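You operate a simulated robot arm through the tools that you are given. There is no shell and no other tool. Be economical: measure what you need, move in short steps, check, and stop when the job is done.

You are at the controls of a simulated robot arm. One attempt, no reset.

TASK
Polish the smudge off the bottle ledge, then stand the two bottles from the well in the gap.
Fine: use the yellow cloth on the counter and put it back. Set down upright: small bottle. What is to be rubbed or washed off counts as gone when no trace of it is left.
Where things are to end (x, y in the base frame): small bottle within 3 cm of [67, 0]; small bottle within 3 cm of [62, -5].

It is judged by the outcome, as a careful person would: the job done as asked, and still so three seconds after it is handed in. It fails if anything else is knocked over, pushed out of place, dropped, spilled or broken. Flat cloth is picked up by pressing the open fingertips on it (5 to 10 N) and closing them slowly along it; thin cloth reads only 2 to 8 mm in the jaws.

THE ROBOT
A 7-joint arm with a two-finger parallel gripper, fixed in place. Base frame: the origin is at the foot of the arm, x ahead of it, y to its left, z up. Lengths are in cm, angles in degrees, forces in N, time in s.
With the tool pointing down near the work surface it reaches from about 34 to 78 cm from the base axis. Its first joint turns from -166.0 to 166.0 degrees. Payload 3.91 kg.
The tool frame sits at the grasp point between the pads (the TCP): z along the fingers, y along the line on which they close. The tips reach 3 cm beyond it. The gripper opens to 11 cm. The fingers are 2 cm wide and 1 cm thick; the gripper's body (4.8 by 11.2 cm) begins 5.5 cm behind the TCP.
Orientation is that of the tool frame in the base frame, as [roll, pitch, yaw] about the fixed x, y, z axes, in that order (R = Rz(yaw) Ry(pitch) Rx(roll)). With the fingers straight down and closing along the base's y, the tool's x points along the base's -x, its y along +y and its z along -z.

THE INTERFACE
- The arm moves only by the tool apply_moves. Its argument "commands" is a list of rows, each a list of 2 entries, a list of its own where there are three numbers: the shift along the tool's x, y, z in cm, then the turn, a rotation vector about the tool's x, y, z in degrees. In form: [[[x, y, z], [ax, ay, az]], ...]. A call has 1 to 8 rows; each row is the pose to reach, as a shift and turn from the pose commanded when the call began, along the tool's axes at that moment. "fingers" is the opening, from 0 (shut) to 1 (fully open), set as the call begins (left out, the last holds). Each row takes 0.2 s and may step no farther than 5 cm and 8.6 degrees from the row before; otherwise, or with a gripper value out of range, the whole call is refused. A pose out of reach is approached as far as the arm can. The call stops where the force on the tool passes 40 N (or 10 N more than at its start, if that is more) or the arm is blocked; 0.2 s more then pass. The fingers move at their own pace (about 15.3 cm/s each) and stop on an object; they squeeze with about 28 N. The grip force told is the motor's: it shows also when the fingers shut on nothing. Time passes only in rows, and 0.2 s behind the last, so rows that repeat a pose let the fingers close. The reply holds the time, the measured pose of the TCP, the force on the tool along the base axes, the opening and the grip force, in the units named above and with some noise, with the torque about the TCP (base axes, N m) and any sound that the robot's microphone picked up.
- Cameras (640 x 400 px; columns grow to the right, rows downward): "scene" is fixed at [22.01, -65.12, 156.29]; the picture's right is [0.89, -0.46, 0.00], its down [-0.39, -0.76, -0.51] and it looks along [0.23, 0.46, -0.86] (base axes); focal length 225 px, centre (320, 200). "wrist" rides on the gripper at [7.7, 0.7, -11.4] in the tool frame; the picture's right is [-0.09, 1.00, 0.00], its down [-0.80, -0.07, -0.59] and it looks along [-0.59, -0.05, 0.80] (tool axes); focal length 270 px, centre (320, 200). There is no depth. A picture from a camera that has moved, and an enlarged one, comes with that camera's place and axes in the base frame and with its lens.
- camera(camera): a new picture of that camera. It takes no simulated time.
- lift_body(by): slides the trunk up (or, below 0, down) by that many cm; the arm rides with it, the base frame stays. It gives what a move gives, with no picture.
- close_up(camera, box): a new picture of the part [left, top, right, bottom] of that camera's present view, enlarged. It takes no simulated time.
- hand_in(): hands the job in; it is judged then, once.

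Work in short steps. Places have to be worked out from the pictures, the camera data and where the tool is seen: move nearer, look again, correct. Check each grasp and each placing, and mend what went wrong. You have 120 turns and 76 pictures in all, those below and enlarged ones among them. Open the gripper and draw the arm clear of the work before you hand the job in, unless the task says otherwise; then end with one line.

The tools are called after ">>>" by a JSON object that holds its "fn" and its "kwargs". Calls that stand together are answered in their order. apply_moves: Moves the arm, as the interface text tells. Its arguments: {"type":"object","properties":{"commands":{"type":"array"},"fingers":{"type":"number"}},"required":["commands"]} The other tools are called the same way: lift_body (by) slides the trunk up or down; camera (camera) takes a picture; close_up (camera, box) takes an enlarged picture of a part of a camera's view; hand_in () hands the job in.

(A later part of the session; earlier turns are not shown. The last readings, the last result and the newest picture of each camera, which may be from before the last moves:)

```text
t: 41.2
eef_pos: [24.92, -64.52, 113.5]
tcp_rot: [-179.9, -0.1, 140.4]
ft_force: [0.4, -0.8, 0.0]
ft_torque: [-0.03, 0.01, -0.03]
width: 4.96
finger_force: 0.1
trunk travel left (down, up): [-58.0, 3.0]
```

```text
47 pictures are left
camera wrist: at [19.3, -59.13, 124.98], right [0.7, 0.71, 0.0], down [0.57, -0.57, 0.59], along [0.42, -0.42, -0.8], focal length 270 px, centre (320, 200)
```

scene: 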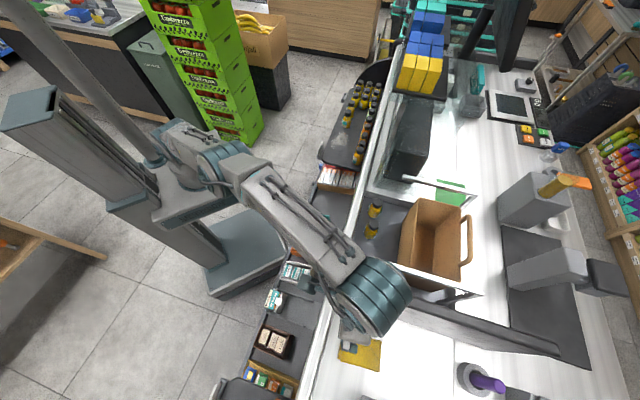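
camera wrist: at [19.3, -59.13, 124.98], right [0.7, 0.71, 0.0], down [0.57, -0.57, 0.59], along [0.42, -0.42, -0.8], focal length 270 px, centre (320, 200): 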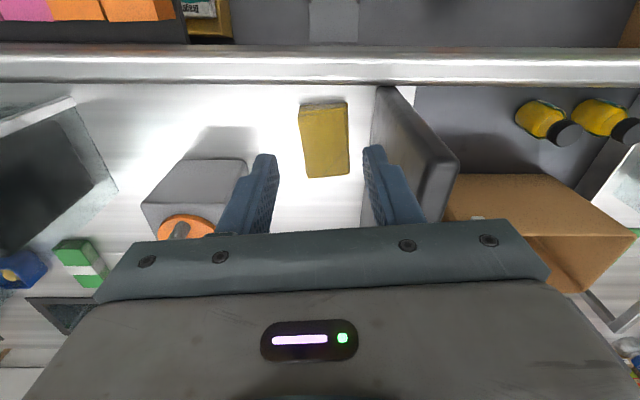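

It slipped out at the start of the lift; the pad is back flat on the counter near (30.6, -69.3). I go back, this time with the tips down on the counter and at the pad's centre.

>>> {"fn": "apply_moves", "kwargs": {"commands": [[[-2, 0, 4], [0, 0, 0]], [[-4, 0, 8], [0, 0, 0]], [[-5.5, 0, 12], [0, 0, 0]], [[-6.8, 0, 15], [0, 0, 0]], [[-6.9, 0, 16.5], [0, 0, 0]], [[-6.9, 0, 16.5], [0, 0, 0]]], "fingers": 0.82}}

>>> {"fn": "camera", "kwargs": {"camera": "wrist"}}

```text
t: 42.6
eef_pos: [30.35, -69.01, 96.86]
tcp_rot: [179.8, -0.1, 140.4]
ft_force: [0.6, 0.4, -0.7]
ft_torque: [-0.02, -0.01, -0.01]
width: 9.0
finger_force: 0.0
trunk travel left (down, up): [-58.0, 3.0]
```

```text
46 pictures are left
camera wrist: at [24.76, -63.65, 108.4], right [0.7, 0.71, 0.0], down [0.57, -0.57, 0.59], along [0.42, -0.42, -0.81], focal length 270 px, centre (320, 200)
```

wrist: 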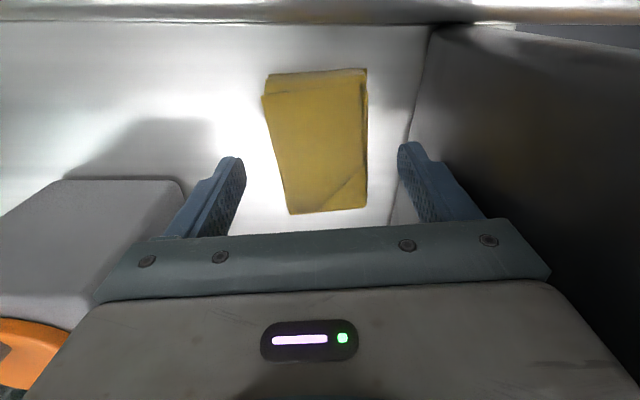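

Centred and aligned. I descend until the tips touch the counter, then close fully and wait.

>>> {"fn": "apply_moves", "kwargs": {"commands": [[[0, 0, 1], [0, 0, 0]], [[0, 0, 2], [0, 0, 0]], [[0, 0, 3], [0, 0, 0]], [[0, 0, 3.7], [0, 0, 0]], [[0, 0, 3.7], [0, 0, 0]]]}}

>>> {"fn": "apply_moves", "kwargs": {"commands": [[[0, 0, 0], [0, 0, 0]], [[0, 0, 0], [0, 0, 0]]], "fingers": 0.6}}

>>> {"fn": "apply_moves", "kwargs": {"commands": [[[0, 0, 0], [0, 0, 0]], [[0, 0, 0], [0, 0, 0]], [[0, 0, 0], [0, 0, 0]], [[0, 0, 0], [0, 0, 0]]], "fingers": 0}}

>>> {"fn": "apply_moves", "kwargs": {"commands": [[[0, 0, -0.3], [0, 0, 0]], [[0, 0, -0.6], [0, 0, 0]], [[0, 0, -1], [0, 0, 0]], [[0, 0, -1], [0, 0, 0]]]}}

>>> {"fn": "camera", "kwargs": {"camera": "wrist"}}

```text
t: 43.8
eef_pos: [30.46, -69.25, 93.35]
tcp_rot: [180.0, -0.1, 140.4]
ft_force: [0.8, 0.3, 0.6]
ft_torque: [-0.02, 0.02, -0.01]
width: 9.0
finger_force: 0.0
trunk travel left (down, up): [-58.0, 3.0]
```

```text
t: 44.4
eef_pos: [30.48, -69.22, 93.39]
tcp_rot: [180.0, -0.1, 140.4]
ft_force: [0.4, 1.2, -0.7]
ft_torque: [-0.01, 0.0, -0.01]
width: 6.61
finger_force: 0.1
trunk travel left (down, up): [-58.0, 3.0]
```

```text
t: 45.4
eef_pos: [30.39, -69.1, 93.31]
tcp_rot: [179.9, -0.1, 140.4]
ft_force: [0.4, 1.3, 0.2]
ft_torque: [-0.02, -0.02, 0.02]
width: 6.38
finger_force: 27.8
trunk travel left (down, up): [-58.0, 3.0]
```

```text
t: 46.4
eef_pos: [30.39, -69.18, 94.32]
tcp_rot: [179.8, -0.1, 140.4]
ft_force: [0.2, 0.2, -0.4]
ft_torque: [-0.02, 0.02, -0.01]
width: 6.38
finger_force: 27.7
trunk travel left (down, up): [-58.0, 3.0]
```

```text
45 pictures are left
camera wrist: at [24.79, -63.73, 105.84], right [0.7, 0.71, 0.0], down [0.57, -0.57, 0.59], along [0.42, -0.42, -0.8], focal length 270 px, centre (320, 200)
```

wrist: 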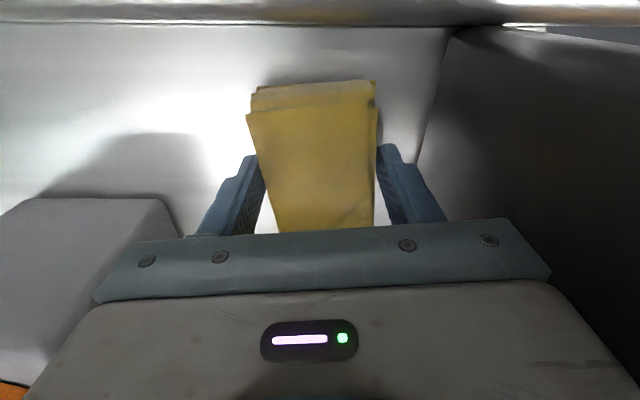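

Still gripping at 6.38 cm after 1 cm of lift. I continue slowly and keep checking.

>>> {"fn": "apply_moves", "kwargs": {"commands": [[[0, 0, -0.5], [0, 0, 0]], [[0, 0, -1], [0, 0, 0]], [[0.3, 0, -1.5], [0, 0, 0]], [[0.5, 0, -2], [0, 0, 0]], [[0.7, 0, -2.5], [0, 0, 0]], [[0.9, 0, -3], [0, 0, 0]]]}}

>>> {"fn": "camera", "kwargs": {"camera": "wrist"}}

```text
t: 47.8
eef_pos: [29.61, -68.72, 97.33]
tcp_rot: [-179.9, 0.0, 140.4]
ft_force: [0.4, 0.7, -0.4]
ft_torque: [0.0, 0.03, 0.01]
width: 6.43
finger_force: 27.4
trunk travel left (down, up): [-58.0, 3.0]
```

```text
44 pictures are left
camera wrist: at [24.1, -63.35, 108.87], right [0.7, 0.71, 0.0], down [0.57, -0.57, 0.59], along [0.42, -0.42, -0.8], focal length 270 px, centre (320, 200)
```

wrist: 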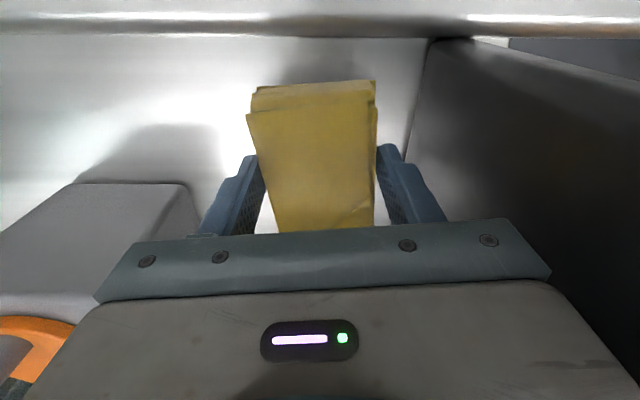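

The pad rides with the gripper. I lift at moderate speed over the divider height, pulling toward the base.

>>> {"fn": "apply_moves", "kwargs": {"commands": [[[0.5, 0, -1.5], [0, 0, 0]], [[1, 0, -3.3], [0, 0, 0]], [[1.8, 0, -5.2], [0, 0, 0]], [[2.6, 0, -7.1], [0, 0, 0]], [[3.4, 0, -9], [0, 0, 0]], [[4.2, 0, -11], [0, 0, 0]], [[5, 0, -13], [0, 0, 0]], [[5.7, 0, -14.5], [0, 0, 0]]]}}

>>> {"fn": "apply_moves", "kwargs": {"commands": [[[1, 0, -1], [0, 0, 0]], [[2.5, 0, -2], [0, 0, 0]], [[4.5, 0, -3], [0, 0, 0]], [[6.5, 0, -4], [0, 0, 0]], [[8, 0, -5], [0, 0, 0]], [[9, 0, -5], [0, 0, 0]]]}}

>>> {"fn": "camera", "kwargs": {"camera": "wrist"}}

```text
t: 49.6
eef_pos: [25.24, -65.03, 112.0]
tcp_rot: [179.9, -0.1, 140.5]
ft_force: [-0.1, 0.8, 0.0]
ft_torque: [-0.03, 0.0, 0.02]
width: 6.42
finger_force: 28.2
trunk travel left (down, up): [-58.0, 3.0]
```

```text
t: 51.0
eef_pos: [18.49, -58.96, 116.81]
tcp_rot: [179.9, -0.1, 140.4]
ft_force: [0.5, -0.6, -0.9]
ft_torque: [-0.01, 0.03, -0.01]
width: 6.38
finger_force: 28.2
trunk travel left (down, up): [-58.0, 3.0]
```

```text
43 pictures are left
camera wrist: at [12.89, -53.62, 128.32], right [0.7, 0.71, 0.0], down [0.57, -0.57, 0.59], along [0.42, -0.42, -0.81], focal length 270 px, centre (320, 200)
```

wrist: 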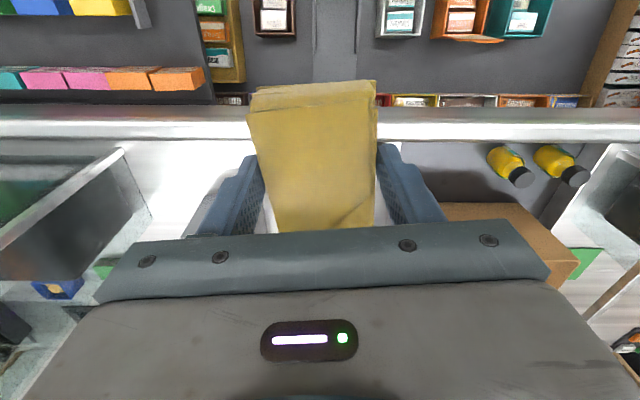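

The pad is secure. I carry it at height along the counter toward the ledge.

>>> {"fn": "apply_moves", "kwargs": {"commands": [[[0, 2, 0], [0, 0, 0]], [[0, 5.5, 0], [0, 0, 0]], [[0, 9.5, 0], [0, 0, 0]], [[0, 13.5, 0], [0, 0, 0]], [[0, 17.5, 0], [0, 0, 0]], [[0, 21.5, 0], [0, 0, 0]], [[0.5, 25.5, 0], [0, 0, 0]], [[1, 29.5, 0], [0, 0, 0]]]}}

>>> {"fn": "apply_moves", "kwargs": {"commands": [[[0, 4, 0], [0, 0, 0]], [[0, 8, 0], [0, 0, 0]], [[0, 12, 0], [0, 0, 0]], [[0, 16, 0], [0, 0, 0]], [[0, 20, 0], [0, 0, 0]], [[0, 23, 0], [0, 0, 0]], [[0.5, 25, 0], [0, 0, 0]], [[0.5, 26, 0], [0, 0, 0]]]}}

>>> {"fn": "camera", "kwargs": {"camera": "wrist"}}

>>> {"fn": "camera", "kwargs": {"camera": "scene"}}

```text
t: 52.8
eef_pos: [36.34, -35.86, 117.04]
tcp_rot: [-180.0, 0.0, 140.5]
ft_force: [-0.1, 0.8, -0.6]
ft_torque: [-0.02, 0.01, -0.02]
width: 6.42
finger_force: 27.8
trunk travel left (down, up): [-58.0, 3.0]
```

```text
t: 54.6
eef_pos: [52.53, -15.37, 117.16]
tcp_rot: [179.9, 0.0, 140.4]
ft_force: [0.0, -0.2, 0.6]
ft_torque: [-0.01, 0.03, 0.02]
width: 6.41
finger_force: 27.7
trunk travel left (down, up): [-58.0, 3.0]
```

```text
42 pictures are left
camera wrist: at [47.03, -10.0, 128.63], right [0.7, 0.71, 0.0], down [0.57, -0.57, 0.59], along [0.42, -0.42, -0.8], focal length 270 px, centre (320, 200)
```

wrist: 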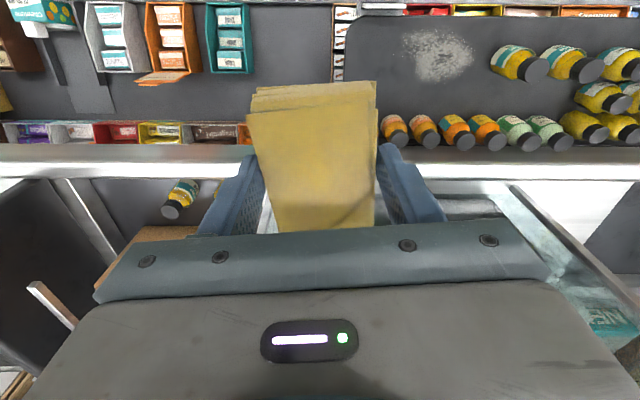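

```text
41 pictures are left
```

scene: 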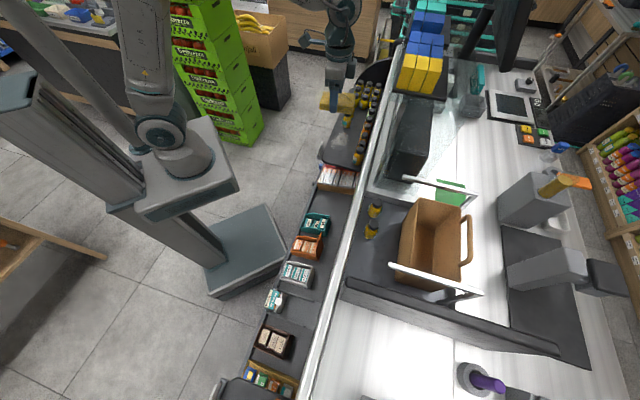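

From this picture the smudge is about 11 by 7.5 cm, centred near (64, -2.2). The pad spans 10 cm across the ledge. I move above its middle, turn 5° to line up with the ledge and descend partway.

>>> {"fn": "apply_moves", "kwargs": {"commands": [[[0, 3, 0], [0, 0, 1]], [[-0.3, 6.5, 0], [0, 0, 2]], [[-0.6, 10, 0], [0, 0, 3]], [[-0.9, 13.5, 0], [0, 0, 4]], [[-1.07, 16.5, 1], [0, 0, 5]], [[-1.07, 17.4, 4], [0, 0, 5.4]], [[-1.07, 17.4, 8], [0, 0, 5.4]], [[-1.07, 17.4, 12], [0, 0, 5.4]]]}}

>>> {"fn": "apply_moves", "kwargs": {"commands": [[[0, 0, 3], [0, 0, 0]], [[0, 0, 6], [0, 0, 0]], [[0, 0, 8], [0, 0, 0]], [[0, 0, 8], [0, 0, 0]]]}}

>>> {"fn": "camera", "kwargs": {"camera": "wrist"}}

>>> {"fn": "close_up", "kwargs": {"camera": "scene", "box": [290, 50, 450, 150]}}

```text
t: 56.4
eef_pos: [64.65, -2.65, 104.97]
tcp_rot: [-180.0, -0.1, 135.0]
ft_force: [-0.2, -0.1, -0.6]
ft_torque: [0.01, 0.01, -0.02]
width: 6.41
finger_force: 27.5
trunk travel left (down, up): [-58.0, 3.0]
```

```text
t: 57.4
eef_pos: [64.5, -2.86, 96.85]
tcp_rot: [179.9, 0.0, 135.1]
ft_force: [0.4, 0.8, -1.4]
ft_torque: [-0.01, -0.01, 0.02]
width: 6.39
finger_force: 28.4
trunk travel left (down, up): [-58.0, 3.0]
```

```text
40 pictures are left
camera wrist: at [59.41, 3.03, 108.35], right [0.77, 0.64, 0.0], down [0.52, -0.62, 0.59], along [0.38, -0.45, -0.8], focal length 270 px, centre (320, 200)
```

wrist: 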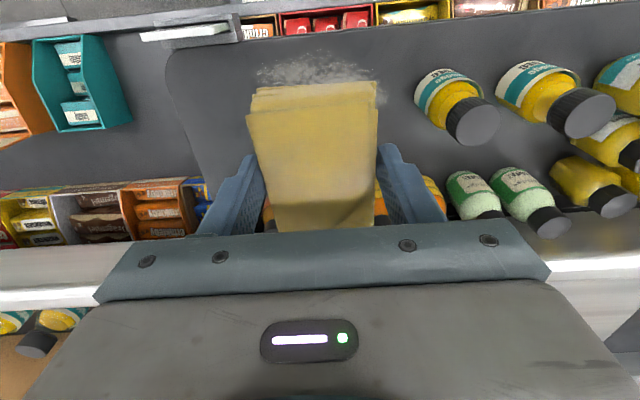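

```text
4.00 times, centred on (370, 100) of scene
camera zoom: at [22.01, -65.12, 156.29], right [0.89, -0.46, 0.0], down [-0.39, -0.76, -0.51], along [0.23, 0.46, -0.86], focal length 899 px, centre (120, 600)
```

zoom: 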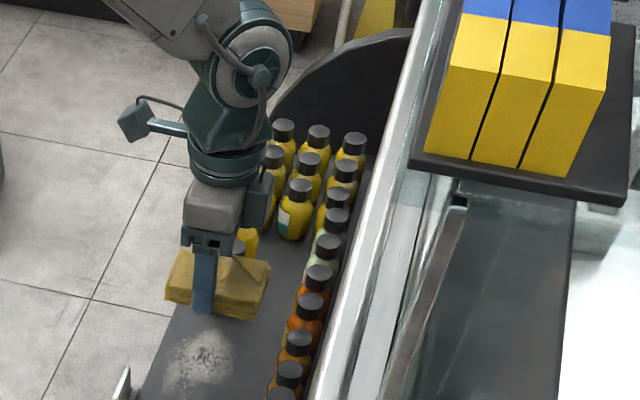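

The pad is aligned over the smudge. I descend carefully until it touches the ledge.

>>> {"fn": "apply_moves", "kwargs": {"commands": [[[0, 0, 2], [0, 0, 0]], [[0, 0, 4], [0, 0, 0]], [[0, 0, 6], [0, 0, 0]], [[0, 0, 7.5], [0, 0, 0]], [[0, 0, 8.5], [0, 0, 0]], [[0, 0, 9.0], [0, 0, 0]]]}}

```text
t: 58.8
eef_pos: [64.53, -2.67, 87.87]
tcp_rot: [180.0, 0.1, 135.0]
ft_force: [-0.5, 0.3, -0.8]
ft_torque: [0.01, -0.03, -0.02]
width: 6.39
finger_force: 28.3
trunk travel left (down, up): [-58.0, 3.0]
```

>>> {"fn": "apply_moves", "kwargs": {"commands": [[[0, 0, 0.4], [0, 0, 0]], [[0, 0, 0.8], [0, 0, 0]], [[0, 0, 1.2], [0, 0, 0]], [[0, 0, 1.2], [0, 0, 0]]]}}

>>> {"fn": "close_up", "kwargs": {"camera": "scene", "box": [300, 80, 420, 155]}}

```text
t: 59.8
eef_pos: [64.52, -2.74, 86.82]
tcp_rot: [180.0, -0.2, 135.0]
ft_force: [-0.5, 0.2, -0.1]
ft_torque: [0.0, -0.02, -0.01]
width: 6.41
finger_force: 27.9
trunk travel left (down, up): [-58.0, 3.0]
```

```text
5.33 times, centred on (360, 118) of scene
camera zoom: at [22.01, -65.12, 156.29], right [0.89, -0.46, 0.0], down [-0.39, -0.76, -0.51], along [0.23, 0.46, -0.86], focal length 1199 px, centre (107, 640)
```

zoom: 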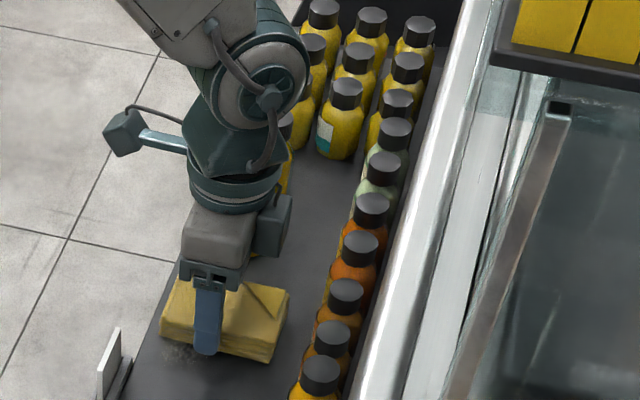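

Nearly down. I continue in fine steps to a gentle contact.

>>> {"fn": "apply_moves", "kwargs": {"commands": [[[0, 0, 0.3], [0, 0, 0]], [[0, 0, 0.5], [0, 0, 0]], [[0, 0, 0.5], [0, 0, 0]]]}}

>>> {"fn": "apply_moves", "kwargs": {"commands": [[[0, 0, 0.2], [0, 0, 0]], [[0, 0, 0.4], [0, 0, 0]], [[0, 0, 0.4], [0, 0, 0]]]}}

```text
t: 60.6
eef_pos: [64.48, -2.85, 86.39]
tcp_rot: [180.0, 0.1, 135.0]
ft_force: [0.2, -0.9, 3.1]
ft_torque: [-0.12, 0.07, 0.04]
width: 6.4
finger_force: 27.9
trunk travel left (down, up): [-58.0, 3.0]
```

```text
t: 61.4
eef_pos: [64.46, -2.77, 86.29]
tcp_rot: [179.7, 0.2, 135.0]
ft_force: [-0.2, 0.1, 35.9]
ft_torque: [0.01, 0.34, 0.01]
width: 6.41
finger_force: 28.2
trunk travel left (down, up): [-58.0, 3.0]
```

Contact at TCP z≈86.35 is stiff, so I ease to about 8 N and then stroke along the ledge both ways.

>>> {"fn": "apply_moves", "kwargs": {"commands": [[[0, 0, -0.28], [0, 0, 0]], [[0, 0, -0.28], [0, 0, 0]]]}}

>>> {"fn": "apply_moves", "kwargs": {"commands": [[[0, 0.8, 0], [0, 0, 0]], [[0, 1.7, 0], [0, 0, 0]], [[0, 2.5, 0], [0, 0, 0]], [[0, 1.7, 0], [0, 0, 0]], [[0, 0.8, 0], [0, 0, 0]], [[0, 0, 0], [0, 0, 0]]]}}

```text
t: 62.0
eef_pos: [64.48, -2.8, 86.3]
tcp_rot: [179.8, 0.0, 135.0]
ft_force: [4.9, -2.7, 25.4]
ft_torque: [-0.23, -0.47, 0.02]
width: 6.39
finger_force: 27.7
trunk travel left (down, up): [-58.0, 3.0]
```

```text
t: 63.4
eef_pos: [64.57, -2.66, 86.15]
tcp_rot: [179.7, 0.1, 135.0]
ft_force: [6.9, 13.5, 30.9]
ft_torque: [0.47, -0.29, 0.03]
width: 6.4
finger_force: 27.5
trunk travel left (down, up): [-58.0, 3.0]
```

Force is a bit high, so I ease up some more and make the left stroke, then another full pass.

>>> {"fn": "apply_moves", "kwargs": {"commands": [[[0, 0, -0.2], [0, 0, 0]], [[0, -1, -0.2], [0, 0, 0]], [[0, -2, -0.2], [0, 0, 0]], [[0, -3.1, -0.2], [0, 0, 0]], [[0, -2, -0.2], [0, 0, 0]], [[0, -1, -0.2], [0, 0, 0]], [[0, 0, -0.2], [0, 0, 0]]]}}

>>> {"fn": "apply_moves", "kwargs": {"commands": [[[0, 1, 0], [0, 0, 0]], [[0, 2, 0], [0, 0, 0]], [[0, 2.6, 0], [0, 0, 0]], [[0, 1.3, 0], [0, 0, 0]], [[0, 0, 0], [0, 0, 0]], [[0, -1.5, 0], [0, 0, 0]], [[0, -3.1, 0], [0, 0, 0]], [[0, -3.1, 0], [0, 0, 0]]]}}

>>> {"fn": "camera", "kwargs": {"camera": "wrist"}}

```text
t: 65.0
eef_pos: [64.36, -2.76, 86.2]
tcp_rot: [180.0, -0.1, 135.0]
ft_force: [0.2, -0.1, -0.6]
ft_torque: [-0.01, -0.01, 0.03]
width: 6.4
finger_force: 28.2
trunk travel left (down, up): [-58.0, 3.0]
```

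```text
t: 66.8
eef_pos: [62.43, -4.99, 86.33]
tcp_rot: [180.0, -0.1, 135.0]
ft_force: [-0.2, 0.2, -0.1]
ft_torque: [0.01, 0.02, 0.0]
width: 6.42
finger_force: 28.5
trunk travel left (down, up): [-58.0, 3.0]
```

```text
37 pictures are left
camera wrist: at [57.32, 0.9, 97.92], right [0.77, 0.64, 0.0], down [0.52, -0.62, 0.59], along [0.38, -0.45, -0.8], focal length 270 px, centre (320, 200)
```

wrist: 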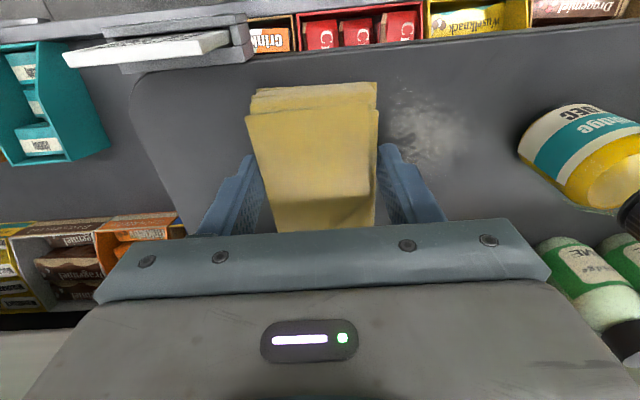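

The right part is still partly there, since the later strokes lost contact. I press a little lower, shift 0.8 cm to the aisle side and stroke again while checking the force.

>>> {"fn": "apply_moves", "kwargs": {"commands": [[[0.8, 0, 0], [0, 0, 0]], [[0.8, 0, 0.2], [0, 0, 0]], [[0.8, 0, 0.3], [0, 0, 0]], [[0.8, 0, 0.3], [0, 0, 0]]]}}

```text
t: 67.8
eef_pos: [61.72, -4.35, 86.22]
tcp_rot: [179.8, 0.2, 135.1]
ft_force: [2.9, 0.0, 17.8]
ft_torque: [0.05, 0.43, 0.0]
width: 6.38
finger_force: 28.2
trunk travel left (down, up): [-58.0, 3.0]
```

18 N here. I make a full stroke to the right and check the force at the far end.

>>> {"fn": "apply_moves", "kwargs": {"commands": [[[0, 1, 0], [0, 0, 0]], [[0, 2, 0], [0, 0, 0]], [[0, 3, 0], [0, 0, 0]], [[0, 4, 0], [0, 0, 0]], [[0, 5, 0], [0, 0, 0]], [[0, 5.7, 0], [0, 0, 0]]]}}

>>> {"fn": "apply_moves", "kwargs": {"commands": [[[0, -1, 0.05], [0, 0, 0]], [[0, -2, 0.05], [0, 0, 0]], [[0, -3, 0.05], [0, 0, 0]], [[0, -2, 0.05], [0, 0, 0]], [[0, -1, 0.05], [0, 0, 0]], [[0, 0, 0.05], [0, 0, 0]]]}}

>>> {"fn": "apply_moves", "kwargs": {"commands": [[[0, -1, 0.0], [0, 0, 0]], [[0, -2, 0.0], [0, 0, 0]], [[0, -3, 0.0], [0, 0, 0]], [[0, -4, 0.0], [0, 0, 0]], [[0, -5, 0.0], [0, 0, 0]], [[0, -5.9, 0.0], [0, 0, 0]]]}}

>>> {"fn": "camera", "kwargs": {"camera": "wrist"}}

```text
t: 69.2
eef_pos: [65.54, -0.42, 86.11]
tcp_rot: [179.8, 0.0, 134.9]
ft_force: [-6.5, -7.8, 22.1]
ft_torque: [-0.3, 0.29, 0.01]
width: 6.42
finger_force: 27.6
trunk travel left (down, up): [-58.0, 3.0]
```

```text
t: 70.6
eef_pos: [65.48, -0.36, 86.14]
tcp_rot: [179.8, 0.1, 135.1]
ft_force: [-6.5, -10.8, 27.1]
ft_torque: [-0.44, 0.57, 0.15]
width: 6.38
finger_force: 28.3
trunk travel left (down, up): [-58.0, 3.0]
```

```text
t: 72.0
eef_pos: [61.46, -4.58, 86.16]
tcp_rot: [179.8, 0.0, 135.0]
ft_force: [6.1, 7.1, 21.4]
ft_torque: [0.32, -0.44, 0.05]
width: 6.4
finger_force: 27.9
trunk travel left (down, up): [-58.0, 3.0]
```

```text
36 pictures are left
camera wrist: at [56.36, 1.48, 97.53], right [0.77, 0.64, 0.0], down [0.52, -0.62, 0.59], along [0.38, -0.45, -0.8], focal length 270 px, centre (320, 200)
```

wrist: 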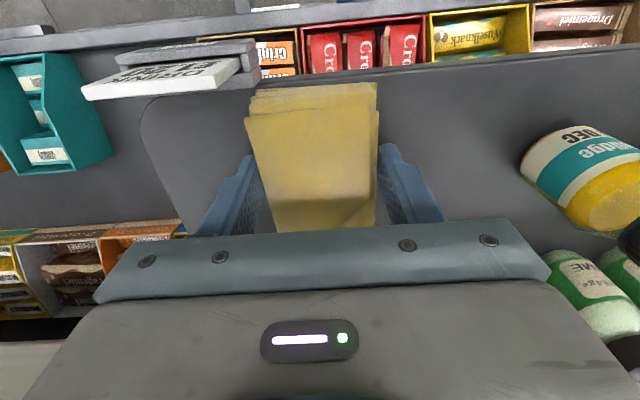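

The right side looks clean. I make one more pass shifted 1.3 cm inward for the inner edge, then lift to inspect.

>>> {"fn": "apply_moves", "kwargs": {"commands": [[[-0.7, -0.5, 0], [0, 0, 0]], [[-1.3, 0.5, 0], [0, 0, 0]], [[-1.3, 1.5, 0], [0, 0, 0]], [[-1.3, 2.5, 0], [0, 0, 0]], [[-1.3, 3.5, 0], [0, 0, 0]], [[-1.3, 4.5, 0], [0, 0, 0]], [[-1.3, 5.5, 0], [0, 0, 0]]]}}

>>> {"fn": "apply_moves", "kwargs": {"commands": [[[0, -1, 0], [0, 0, 0]], [[0, -2, 0], [0, 0, 0]], [[0, -2, -1], [0, 0, 0]], [[0, -2, -3], [0, 0, 0]], [[0, -2, -6], [0, 0, 0]], [[0, -2, -9], [0, 0, 0]], [[0, -4, -12], [0, 0, 0]], [[0, -6, -15], [0, 0, 0]]]}}

>>> {"fn": "apply_moves", "kwargs": {"commands": [[[0, -3, -3], [0, 0, 0]], [[0, -6, -5], [0, 0, 0]], [[0, -9, -7], [0, 0, 0]], [[0, -12.5, -9], [0, 0, 0]], [[0, -15, -10], [0, 0, 0]], [[0, -16, -10], [0, 0, 0]]]}}

>>> {"fn": "camera", "kwargs": {"camera": "wrist"}}

>>> {"fn": "close_up", "kwargs": {"camera": "scene", "box": [310, 100, 390, 150]}}

```text
t: 73.6
eef_pos: [66.23, -1.59, 86.09]
tcp_rot: [180.0, -0.1, 135.1]
ft_force: [-2.7, -2.6, 7.0]
ft_torque: [-0.32, -0.02, -0.04]
width: 6.38
finger_force: 27.8
trunk travel left (down, up): [-58.0, 3.0]
```

```text
t: 75.4
eef_pos: [62.06, -5.75, 101.0]
tcp_rot: [180.0, 0.0, 135.2]
ft_force: [-0.3, -0.9, -0.5]
ft_torque: [0.01, 0.01, 0.02]
width: 6.4
finger_force: 28.9
trunk travel left (down, up): [-58.0, 3.0]
```

```text
t: 76.8
eef_pos: [50.82, -17.25, 111.14]
tcp_rot: [179.9, -0.1, 135.0]
ft_force: [-0.5, 0.1, -0.3]
ft_torque: [-0.02, 0.0, -0.04]
width: 6.42
finger_force: 28.1
trunk travel left (down, up): [-58.0, 3.0]
```

```text
35 pictures are left
camera wrist: at [45.7, -11.41, 122.54], right [0.77, 0.64, 0.0], down [0.52, -0.62, 0.59], along [0.38, -0.45, -0.8], focal length 270 px, centre (320, 200)
```

wrist: 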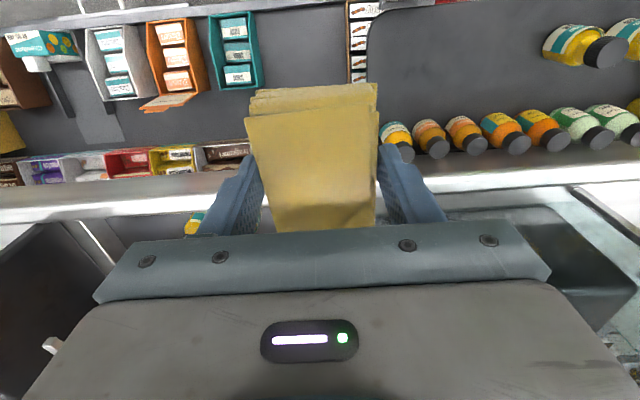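

```text
8.00 times, centred on (350, 125) of scene
camera zoom: at [22.01, -65.12, 156.29], right [0.89, -0.46, 0.0], down [-0.39, -0.76, -0.51], along [0.23, 0.46, -0.86], focal length 1798 px, centre (80, 800)
```

zoom: 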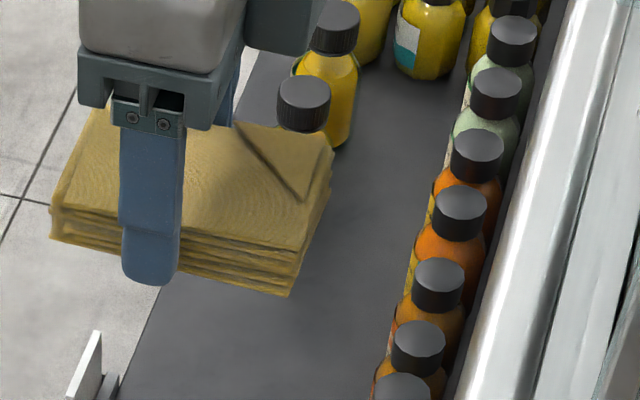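

The ledge looks clean. I zoom in on the wrist view to check for faint traces.

>>> {"fn": "close_up", "kwargs": {"camera": "wrist", "box": [370, 0, 562, 120]}}

```text
3.33 times, centred on (466, 60) of wrist
camera zoom: at [45.7, -11.41, 122.54], right [0.77, 0.64, 0.0], down [0.52, -0.62, 0.59], along [0.38, -0.45, -0.8], focal length 901 px, centre (-167, 667)
```

zoom: 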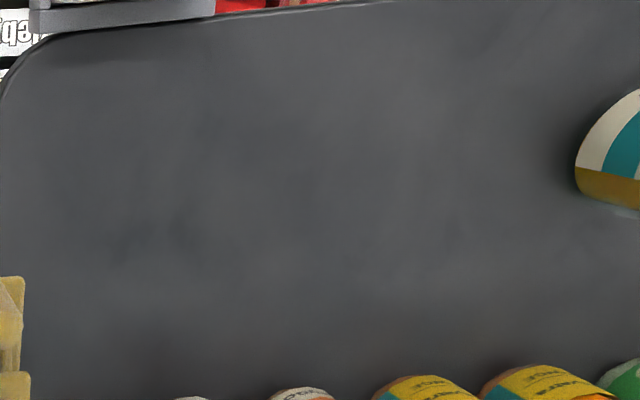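

No trace left. I carry the cloth back the way it came, at height.

>>> {"fn": "apply_moves", "kwargs": {"commands": [[[0, -1.5, -2], [0, 0, 0]], [[-0.5, -4.5, -4], [0, 0, 0]], [[-1, -8, -6], [0, 0, 0]], [[-1.5, -11.8, -6], [0, 0, 0]], [[-2, -15.6, -6], [0, 0, 0]], [[-2.5, -19.4, -6], [0, 0, 0]], [[-3, -23.2, -6], [0, 0, 0]], [[-3.5, -27, -6], [0, 0, 0]]]}}

>>> {"fn": "apply_moves", "kwargs": {"commands": [[[-0.5, -3.8, 0], [0, 0, -0.5]], [[-1, -7.6, 0], [0, 0, -1]], [[-1.5, -11.4, 0], [0, 0, -1.5]], [[-2, -15.2, 0], [0, 0, -2]], [[-2.5, -19, 0], [0, 0, -2.5]], [[-3, -22.5, 0], [0, 0, -3]], [[-3.2, -25, 0], [0, 0, -3]], [[-3.2, -25.4, 0], [0, 0, -3]]]}}

```text
t: 78.6
eef_pos: [34.16, -38.52, 116.92]
tcp_rot: [179.8, -0.1, 135.0]
ft_force: [-0.1, -0.5, -0.4]
ft_torque: [0.02, 0.04, -0.01]
width: 6.39
finger_force: 28.5
trunk travel left (down, up): [-58.0, 3.0]
```

```text
t: 80.4
eef_pos: [18.55, -58.86, 116.67]
tcp_rot: [180.0, -0.1, 138.1]
ft_force: [-0.1, 0.5, -0.5]
ft_torque: [-0.01, -0.02, 0.04]
width: 6.38
finger_force: 28.0
trunk travel left (down, up): [-58.0, 3.0]
```

Now down on the counter side of the divider toward the cloth's place.

>>> {"fn": "apply_moves", "kwargs": {"commands": [[[-2.5, -0.3, 1], [0, 0, 0]], [[-5.2, -0.6, 2.5], [0, 0, 0]], [[-8.1, -0.9, 4.7], [0, 0, 0]], [[-9.2, -1.1, 7.5], [0, 0, 0]], [[-10.4, -1.2, 10.5], [0, 0, 0]], [[-11.6, -1.4, 13.5], [0, 0, 0]], [[-12.7, -1.5, 16.5], [0, 0, 0]], [[-12.7, -1.5, 16.7], [0, 0, 0]]]}}

>>> {"fn": "camera", "kwargs": {"camera": "wrist"}}

```text
t: 82.2
eef_pos: [26.98, -68.59, 100.04]
tcp_rot: [179.8, -0.1, 138.0]
ft_force: [0.1, -0.9, -0.4]
ft_torque: [-0.02, -0.01, -0.03]
width: 6.39
finger_force: 27.7
trunk travel left (down, up): [-58.0, 3.0]
```

```text
32 pictures are left
camera wrist: at [21.64, -62.91, 111.52], right [0.73, 0.68, 0.0], down [0.55, -0.59, 0.59], along [0.41, -0.43, -0.8], focal length 270 px, centre (320, 200)
```

wrist: 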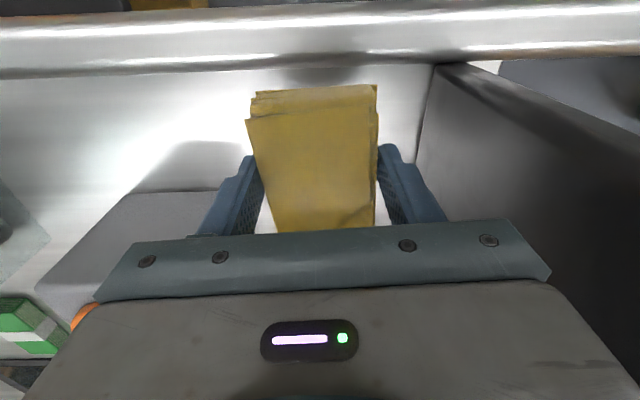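

I set it down with a 4° outward tilt to reach its original place around (28.5, -71.6).

>>> {"fn": "apply_moves", "kwargs": {"commands": [[[-0.8, -0.4, 1], [0, -1.5, 0]], [[-1.6, -0.8, 2.2], [0, -3, 0]], [[-2.4, -1.08, 3.5], [0, -4, 0]], [[-3.0, -1.08, 4.7], [0, -4, 0]], [[-3.0, -1.08, 5.4], [0, -4, 0]], [[-3.0, -1.08, 5.4], [0, -4, 0]]]}}

```text
t: 83.6
eef_pos: [28.4, -71.13, 94.69]
tcp_rot: [179.9, 3.9, 138.1]
ft_force: [-0.4, 0.4, -0.7]
ft_torque: [0.03, 0.02, -0.02]
width: 6.41
finger_force: 27.9
trunk travel left (down, up): [-58.0, 3.0]
```

>>> {"fn": "apply_moves", "kwargs": {"commands": [[[-0.2, -0.2, 0.4], [0, 0, 0]], [[-0.2, -0.2, 0.8], [0, 0, 0]], [[-0.2, -0.2, 1.1], [0, 0, 0]], [[-0.2, -0.2, 1.1], [0, 0, 0]]]}}

```text
t: 84.6
eef_pos: [28.38, -71.13, 93.7]
tcp_rot: [179.9, 3.8, 137.9]
ft_force: [-0.9, 0.2, -1.9]
ft_torque: [0.0, 0.0, -0.02]
width: 6.41
finger_force: 27.6
out of reach, approached as far as the arm can: row 1, 2, 3, 4
trunk travel left (down, up): [-58.0, 3.0]
```

Almost on the counter. I lower another 3 mm and read the force.

>>> {"fn": "apply_moves", "kwargs": {"commands": [[[0.1, 0, 0.15], [0, 0, 0]], [[0.1, 0, 0.3], [0, 0, 0]], [[0.1, 0, 0.3], [0, 0, 0]]]}}

```text
t: 85.4
eef_pos: [28.29, -71.14, 93.42]
tcp_rot: [179.9, 3.9, 138.0]
ft_force: [-0.6, -0.1, -0.8]
ft_torque: [0.04, 0.0, -0.01]
width: 6.39
finger_force: 28.0
trunk travel left (down, up): [-58.0, 3.0]
```

>>> {"fn": "apply_moves", "kwargs": {"commands": [[[0.02, 0, 0.12], [0, 0, 0]], [[0.03, 0, 0.25], [0, 0, 0]], [[0.03, 0, 0.25], [0, 0, 0]]]}}

```text
t: 86.2
eef_pos: [28.35, -70.92, 93.24]
tcp_rot: [-180.0, 4.1, 138.0]
ft_force: [0.0, -3.4, 8.3]
ft_torque: [0.18, 0.27, 0.07]
width: 6.41
finger_force: 28.3
trunk travel left (down, up): [-58.0, 3.0]
```

The pad touches the counter (8 N). I open just enough to release, then rise straight up.

>>> {"fn": "apply_moves", "kwargs": {"commands": [[[0, 0, 0], [0, 0, 0]], [[0, 0, 0], [0, 0, 0]]], "fingers": 0.75}}

>>> {"fn": "apply_moves", "kwargs": {"commands": [[[-0.1, 0, -1], [0, 0, 0]], [[-0.2, 0, -3], [0, 0, 0]], [[0, 0, -6], [0, 0, 0]], [[0.8, 0, -9], [0, 2, 0]], [[2, 0, -13], [0, 4, 0]], [[4, 0, -17], [0, 4, 0]]]}}

>>> {"fn": "camera", "kwargs": {"camera": "wrist"}}

```text
t: 86.8
eef_pos: [28.36, -71.01, 93.13]
tcp_rot: [180.0, 3.9, 138.1]
ft_force: [-0.7, 0.5, -0.3]
ft_torque: [0.01, 0.0, 0.03]
width: 8.25
finger_force: 0.0
trunk travel left (down, up): [-58.0, 3.0]
```

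```text
t: 88.2
eef_pos: [24.58, -68.6, 110.09]
tcp_rot: [179.9, -0.1, 138.1]
ft_force: [0.1, 0.2, -0.5]
ft_torque: [-0.04, -0.02, 0.02]
width: 8.27
finger_force: 0.1
out of reach, approached as far as the arm can: row 6
trunk travel left (down, up): [-58.0, 3.0]
```

```text
31 pictures are left
camera wrist: at [19.24, -62.92, 121.55], right [0.73, 0.68, 0.0], down [0.55, -0.59, 0.59], along [0.41, -0.43, -0.81], focal length 270 px, centre (320, 200)
```

wrist: 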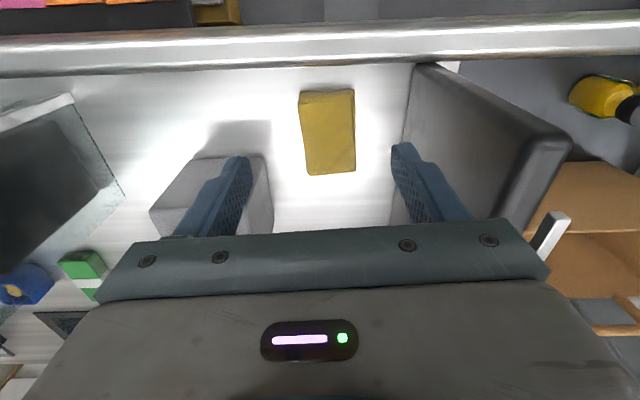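

The cloth lies flat at about (28.4, -71), within 1 cm of where it was. Next the well bottles: I go back over the divider and take a look from above the well.

>>> {"fn": "apply_moves", "kwargs": {"commands": [[[2, 0, -1], [0, 0, 0]], [[5, 0, -4], [0, 0, 0]], [[9, 1, -7], [0, 0, 0]], [[11, 5, -7], [0, 0, 0]], [[11, 9.5, -7], [0, 0, 0]], [[11, 14, -7], [0, 0, 0]], [[10, 18.5, -7], [0, 0, 0]], [[9, 23, -7], [0, 0, 0]]]}}

>>> {"fn": "apply_moves", "kwargs": {"commands": [[[-1.5, 4, 0], [0, 0, 0]], [[-3, 8, 0], [0, 0, 0]], [[-5, 10, 0], [0, 0, 0]], [[-8, 11, 0], [0, 0, 0]], [[-10, 11, 2], [0, 0, 0]]]}}

>>> {"fn": "camera", "kwargs": {"camera": "wrist"}}

```text
refused: row 3 steps farther than a row can; nothing moved
```

```text
t: 88.8
eef_pos: [30.22, -66.51, 110.35]
tcp_rot: [-179.2, -1.2, 136.8]
ft_force: [-30.0, -13.5, 2.1]
ft_torque: [-0.01, 0.04, 0.32]
width: 6.8
finger_force: 0.1
out of reach, approached as far as the arm can: row 1, 2
trunk travel left (down, up): [-58.0, 3.0]
stopped in row 3: the force on the tool passed its limit at 47 N (the readings are from after the stop); the commanded pose is now the measured one
```

```text
30 pictures are left
camera wrist: at [25.31, -60.76, 121.9], right [0.75, 0.67, -0.02], down [0.55, -0.6, 0.58], along [0.38, -0.44, -0.81], focal length 270 px, centre (320, 200)
```

wrist: 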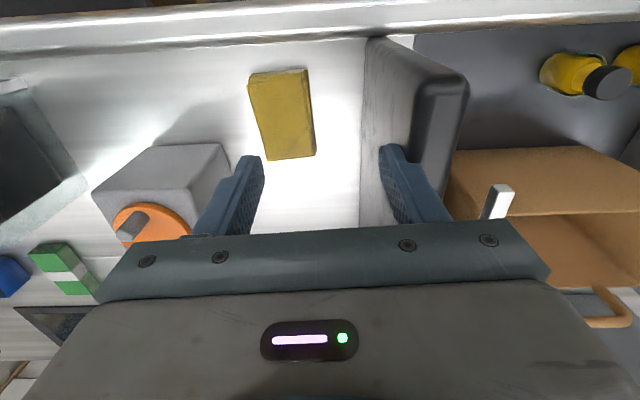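

The first call was refused and the second then bumped the divider lightly. I back off it and retreat toward the base and up, in separate checked steps.

>>> {"fn": "apply_moves", "kwargs": {"commands": [[[0, -2, 0], [0.8, -1, 0]], [[1.5, -3, 0], [0.8, -1, 0]], [[4.5, -3, -1.5], [0.8, -1, 0]], [[8, -3, -4], [0.8, -1, 0]], [[11, -3, -6.5], [0.8, -1, 0]], [[13, -3, -7], [0.8, -1, 0]]]}}

```text
t: 90.2
eef_pos: [21.42, -66.43, 119.98]
tcp_rot: [-178.8, 0.0, 137.4]
ft_force: [-0.2, -0.3, 1.0]
ft_torque: [-0.01, -0.02, 0.0]
width: 8.21
finger_force: 0.0
out of reach, approached as far as the arm can: row 3, 4, 5, 6
trunk travel left (down, up): [-58.0, 3.0]
```

Clear at z 120. I continue back toward the base, level the tool, then move along over the well.

>>> {"fn": "apply_moves", "kwargs": {"commands": [[[3, 1.2, 0], [-0.6, 0, 0]], [[6.5, 3, 0], [-1.2, 0, 0]], [[8, 7, 0], [-1.2, 0, 0]], [[8, 11.5, 0], [-1.2, 0, 0]], [[8, 16, 0], [-1.2, 0, 0]], [[7, 20, 0], [-1.2, 0, 0]], [[5.5, 24, 0], [-1.2, 0, 0]]]}}

>>> {"fn": "camera", "kwargs": {"camera": "wrist"}}

```text
t: 91.8
eef_pos: [40.94, -57.1, 122.62]
tcp_rot: [-179.9, -0.1, 137.5]
ft_force: [1.4, -0.7, -0.2]
ft_torque: [0.01, 0.0, 0.01]
width: 8.24
finger_force: 0.1
out of reach, approached as far as the arm can: row 1, 2, 3, 4, 5, 6, 7
trunk travel left (down, up): [-58.0, 3.0]
```

```text
29 pictures are left
camera wrist: at [35.66, -51.36, 133.96], right [0.74, 0.68, 0.0], down [0.54, -0.59, 0.59], along [0.4, -0.44, -0.81], focal length 270 px, centre (320, 200)
```

wrist: 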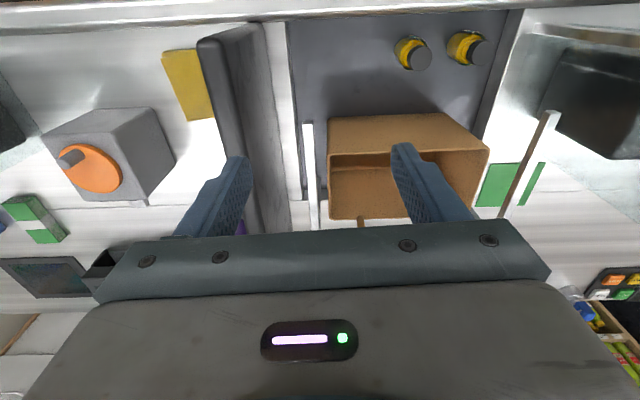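

The bottles' caps triangulate to (49.3, -47) and (54.5, -41.4) with tops at z≈94.7. I first come in a bit to get back within reach and check the pose.

>>> {"fn": "apply_moves", "kwargs": {"commands": [[[1.5, 0, 0.5], [0, 0, 0]], [[3, 0, 1], [0, 0, 0]], [[3, 0, 1], [0, 0, 0]]]}}

```text
t: 92.6
eef_pos: [39.8, -57.6, 123.02]
tcp_rot: [-179.9, -0.1, 137.3]
ft_force: [-0.8, -0.6, -0.4]
ft_torque: [-0.02, -0.01, 0.01]
width: 8.26
finger_force: 0.0
out of reach, approached as far as the arm can: row 1, 2, 3
trunk travel left (down, up): [-58.0, 3.0]
```

Still flagged out of reach, so the commanded pose is higher than the measured one. I bring it down and in more.

>>> {"fn": "apply_moves", "kwargs": {"commands": [[[1, 2, 2.5], [0, 0, 0]], [[2, 4, 5], [0, 0, 0]], [[2, 6, 7.5], [0, 0, 0]], [[2, 6, 7.5], [0, 0, 0]]]}}

```text
t: 93.6
eef_pos: [45.39, -56.46, 117.62]
tcp_rot: [-179.9, -0.2, 137.3]
ft_force: [0.5, 0.5, -0.5]
ft_torque: [0.0, 0.01, 0.0]
width: 8.26
finger_force: 0.0
out of reach, approached as far as the arm can: row 1, 2, 3, 4
trunk travel left (down, up): [-58.0, 3.0]
```

The commanded pose is too far out. I pull it in toward the base.

>>> {"fn": "apply_moves", "kwargs": {"commands": [[[3, 0, 0], [0, 0, 0]], [[6, 0, 0], [0, 0, 0]], [[8, 0, 0], [0, 0, 0]], [[8, 0, 0], [0, 0, 0]]]}}

```text
t: 94.6
eef_pos: [43.25, -57.04, 119.72]
tcp_rot: [-179.8, -0.2, 137.5]
ft_force: [-0.1, 0.3, 0.0]
ft_torque: [0.01, -0.01, -0.04]
width: 8.24
finger_force: 0.0
out of reach, approached as far as the arm can: row 1, 2, 3, 4
trunk travel left (down, up): [-58.0, 3.0]
```

Still on the reach boundary; I bring the command down and in further.

>>> {"fn": "apply_moves", "kwargs": {"commands": [[[2, 1, 4], [0, 0, 0]], [[4, 2, 8], [0, 0, 0]], [[6, 3, 11], [0, 0, 0]], [[8, 4, 11], [0, 0, 0]], [[8, 4, 11], [0, 0, 0]]]}}

```text
t: 95.8
eef_pos: [45.94, -58.32, 111.6]
tcp_rot: [-180.0, -0.1, 137.4]
ft_force: [0.1, 0.6, -0.4]
ft_torque: [0.05, -0.02, -0.02]
width: 8.25
finger_force: 0.0
out of reach, approached as far as the arm can: row 1, 2, 3, 4, 5
trunk travel left (down, up): [-58.0, 3.0]
```

I pull straight in toward the base by a larger amount without going lower.

>>> {"fn": "apply_moves", "kwargs": {"commands": [[[4, 0.5, 0], [0, 0, 0]], [[8, 1, 0], [0, 0, 0]], [[12, 2, 0], [0, 0, 0]], [[15, 2, 0], [0, 0, 0]], [[15, 2, 0], [0, 0, 0]]]}}

>>> {"fn": "camera", "kwargs": {"camera": "wrist"}}

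```text
t: 97.0
eef_pos: [43.54, -58.42, 115.86]
tcp_rot: [-179.8, -0.1, 137.5]
ft_force: [0.4, -0.6, 0.7]
ft_torque: [0.0, -0.01, -0.05]
width: 8.25
finger_force: 0.0
out of reach, approached as far as the arm can: row 1, 2, 3, 4, 5
trunk travel left (down, up): [-58.0, 3.0]
```

```text
28 pictures are left
camera wrist: at [38.34, -52.69, 127.35], right [0.74, 0.67, 0.0], down [0.54, -0.59, 0.59], along [0.4, -0.44, -0.8], focal length 270 px, centre (320, 200)
```

wrist: 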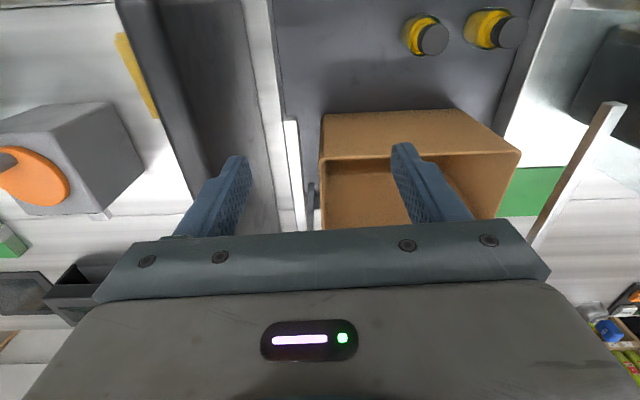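

The arm behaves as if some joint is at a limit rather than out of reach. I look at its configuration from the scene camera.

>>> {"fn": "camera", "kwargs": {"camera": "scene"}}

```text
27 pictures are left
```

scene: 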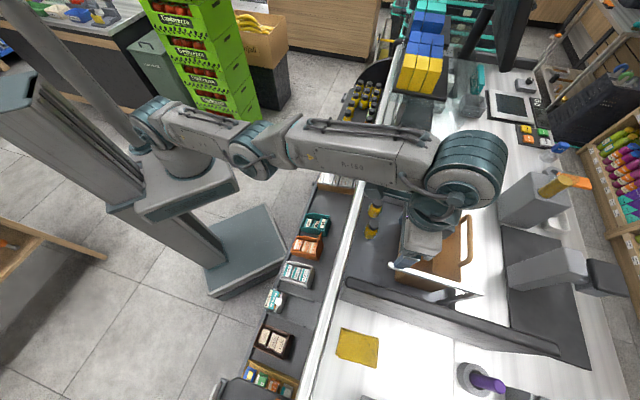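

The arm is stretched straight (a singular pose). I issue a zero move to learn where the commanded pose sits.

>>> {"fn": "apply_moves", "kwargs": {"commands": [[[0, 0, 0], [0, 0, 0]], [[0, 0, 0], [0, 0, 0]]]}}

```text
t: 97.6
eef_pos: [43.7, -58.39, 115.96]
tcp_rot: [-179.9, -0.1, 137.4]
ft_force: [-1.8, -0.6, 0.3]
ft_torque: [-0.01, 0.0, 0.02]
width: 8.26
finger_force: 0.1
trunk travel left (down, up): [-58.0, 3.0]
```

The command equals the measured pose and the arm is fully stretched, so purely inward commands cannot bend the elbow. I try a small purely downward move, which should bend it.

>>> {"fn": "apply_moves", "kwargs": {"commands": [[[0, 0, 0.7], [0, 0, 0]], [[0, 0, 1.4], [0, 0, 0]], [[0, 0, 2], [0, 0, 0]], [[0, 0, 2], [0, 0, 0]]]}}

```text
t: 98.6
eef_pos: [44.04, -58.95, 113.93]
tcp_rot: [-179.9, 0.0, 137.4]
ft_force: [1.2, -0.9, 0.7]
ft_torque: [-0.01, 0.03, 0.01]
width: 8.23
finger_force: 0.0
trunk travel left (down, up): [-58.0, 3.0]
```

Still on the stretched boundary. I try a sideways move back toward −y with a slight inward part, to bend the elbow the other way.

>>> {"fn": "apply_moves", "kwargs": {"commands": [[[0.7, -1, 0], [0, 0, 0]], [[1.4, -2, 0], [0, 0, 0]], [[2.1, -3, 0], [0, 0, 0]], [[2.1, -3, 0], [0, 0, 0]]]}}

>>> {"fn": "close_up", "kwargs": {"camera": "scene", "box": [100, 60, 540, 335]}}

```text
t: 99.6
eef_pos: [40.86, -60.68, 114.25]
tcp_rot: [-179.9, -0.2, 137.3]
ft_force: [-0.3, -0.3, 0.4]
ft_torque: [0.01, 0.0, -0.01]
width: 8.27
finger_force: 0.0
out of reach, approached as far as the arm can: row 2, 3, 4
trunk travel left (down, up): [-58.0, 3.0]
```

```text
1.45 times, centred on (320, 198) of scene
camera zoom: at [22.01, -65.12, 156.29], right [0.89, -0.46, 0.0], down [-0.39, -0.76, -0.51], along [0.23, 0.46, -0.86], focal length 327 px, centre (320, 204)
```

zoom: 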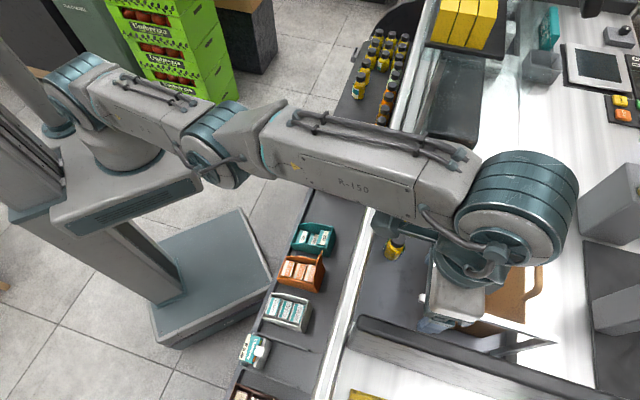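

That moved the arm slightly off the stretched limit. I now try short inward steps from here.

>>> {"fn": "apply_moves", "kwargs": {"commands": [[[0.3, 0.05, 0], [0, 0, 0]], [[0.6, 0.1, 0], [0, 0, 0]], [[0.9, 0.2, 0], [0, 0, 0]], [[1.3, 0.3, 0], [0, 0, 0]], [[1.7, 0.4, 0], [0, 0, 0]], [[2.2, 0.5, 0], [0, 0, 0]], [[2.8, 0.6, 0], [0, 0, 0]], [[3.4, 0.7, 0], [0, 0, 0]]]}}

```text
t: 101.4
eef_pos: [40.67, -60.5, 114.89]
tcp_rot: [-179.8, -0.1, 137.4]
ft_force: [-0.4, -0.1, -0.4]
ft_torque: [0.0, -0.03, 0.02]
width: 8.25
finger_force: 0.1
out of reach, approached as far as the arm can: row 1, 2, 3, 4, 5, 6, 7, 8
trunk travel left (down, up): [-58.0, 3.0]
```

Even tiny inward steps are refused, so a wrist or elbow joint is probably at its limit. I try relieving it by a yaw turn, then an inward step.

>>> {"fn": "apply_moves", "kwargs": {"commands": [[[0, 0, 0], [0, 0, 4]], [[0, 0, 0], [0, 0, 8]], [[0.5, 0, 0], [0, 0, 12]], [[1, 0.2, 0], [0, 0, 12]], [[1.5, 0.3, 0], [0, 0, 12]]]}}

```text
t: 102.6
eef_pos: [40.55, -60.51, 115.14]
tcp_rot: [-179.9, -0.1, 125.5]
ft_force: [0.1, 0.6, 0.3]
ft_torque: [-0.02, -0.02, 0.0]
width: 8.26
finger_force: 0.1
out of reach, approached as far as the arm can: row 3, 4, 5
trunk travel left (down, up): [-58.0, 3.0]
```

Sideways −y motion did bend the elbow slightly. I raise the trunk the last 3 cm for divider clearance and swing further that way.

>>> {"fn": "lift_body", "kwargs": {"by": 3}}

>>> {"fn": "apply_moves", "kwargs": {"commands": [[[0, -2, 0], [0, 0, 0]], [[0, -4, 0], [0, 0, 0]], [[0.2, -6, 0], [0, 0, 0]], [[0.5, -8, 0], [0, 0, 0]]]}}

```text
t: 103.4
eef_pos: [40.5, -60.51, 118.19]
tcp_rot: [-180.0, -0.1, 125.3]
ft_force: [-0.2, 0.5, 0.2]
ft_torque: [-0.07, -0.02, -0.01]
width: 8.28
finger_force: 0.0
trunk travel left (down, up): [-61.0, 0.0]
```

```text
t: 104.4
eef_pos: [33.76, -64.17, 118.1]
tcp_rot: [-179.8, 0.0, 125.4]
ft_force: [-0.1, -0.5, 0.0]
ft_torque: [-0.04, 0.01, 0.0]
width: 8.25
finger_force: 0.0
out of reach, approached as far as the arm can: row 2, 3, 4
trunk travel left (down, up): [-61.0, 0.0]
```

The stretch is easing (76.9 to 76.3 cm). I swing on further the same way.

>>> {"fn": "apply_moves", "kwargs": {"commands": [[[0.3, -2.5, 0], [0, 0, 0]], [[0.9, -5, 0], [0, 0, 0]], [[1.8, -7.5, 0], [0, 0, 0]], [[2.8, -10, 0], [0, 0, 0]], [[4, -12, 0], [0, 0, 0]], [[5.2, -14, 0], [0, 0, 0]]]}}

```text
t: 105.8
eef_pos: [19.1, -67.77, 118.16]
tcp_rot: [-180.0, -0.1, 125.4]
ft_force: [0.5, 0.6, 0.0]
ft_torque: [0.01, 0.03, -0.02]
width: 8.26
finger_force: 0.1
trunk travel left (down, up): [-61.0, 0.0]
```

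Freed: no reach flag and well inside. Now I pull inward.

>>> {"fn": "apply_moves", "kwargs": {"commands": [[[2, 0.6, 0], [0, 0, 0]], [[4, 1.2, 0], [0, 0, 0]], [[7, 2, 0], [0, 0, 0]], [[10, 3, 0], [0, 0, 0]], [[13, 4, 0], [0, 0, 0]]]}}

```text
t: 107.0
eef_pos: [14.85, -54.69, 117.99]
tcp_rot: [-179.9, 0.1, 125.4]
ft_force: [-0.1, 0.2, 0.2]
ft_torque: [-0.01, 0.03, -0.03]
width: 8.27
finger_force: 0.1
trunk travel left (down, up): [-61.0, 0.0]
```

Good. I travel at a safe radius back to a spot before the well, restoring the yaw.

>>> {"fn": "apply_moves", "kwargs": {"commands": [[[0, 4.6, 0], [0, 0, -1.5]], [[0, 9.2, 0], [0, 0, -3]], [[0, 13.8, 0.5], [0, 0, -4.5]], [[0, 18.4, 1], [0, 0, -6]], [[0, 23, 2], [0, 0, -7.5]], [[-0.2, 27.6, 3], [0, 0, -9]], [[-0.4, 32.2, 4.5], [0, 0, -10.5]], [[-0.6, 36.6, 6], [0, 0, -11.6]]]}}

>>> {"fn": "camera", "kwargs": {"camera": "wrist"}}

```text
t: 108.8
eef_pos: [45.22, -34.33, 112.21]
tcp_rot: [180.0, -0.2, 137.0]
ft_force: [1.3, -0.1, -0.8]
ft_torque: [0.0, 0.01, 0.0]
width: 8.23
finger_force: 0.0
trunk travel left (down, up): [-61.0, 0.0]
```

```text
25 pictures are left
camera wrist: at [39.91, -28.56, 123.64], right [0.74, 0.67, 0.0], down [0.54, -0.6, 0.59], along [0.4, -0.44, -0.8], focal length 270 px, centre (320, 200)
```

wrist: 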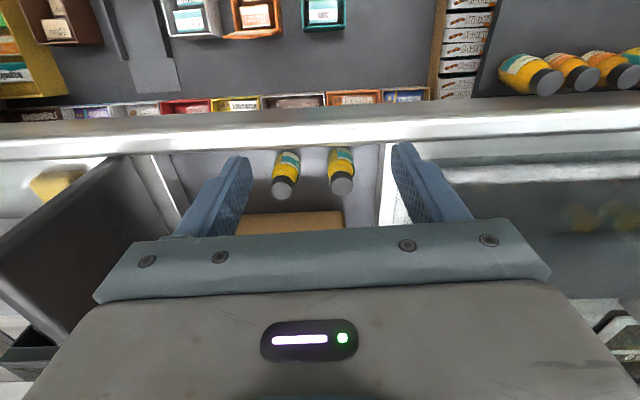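

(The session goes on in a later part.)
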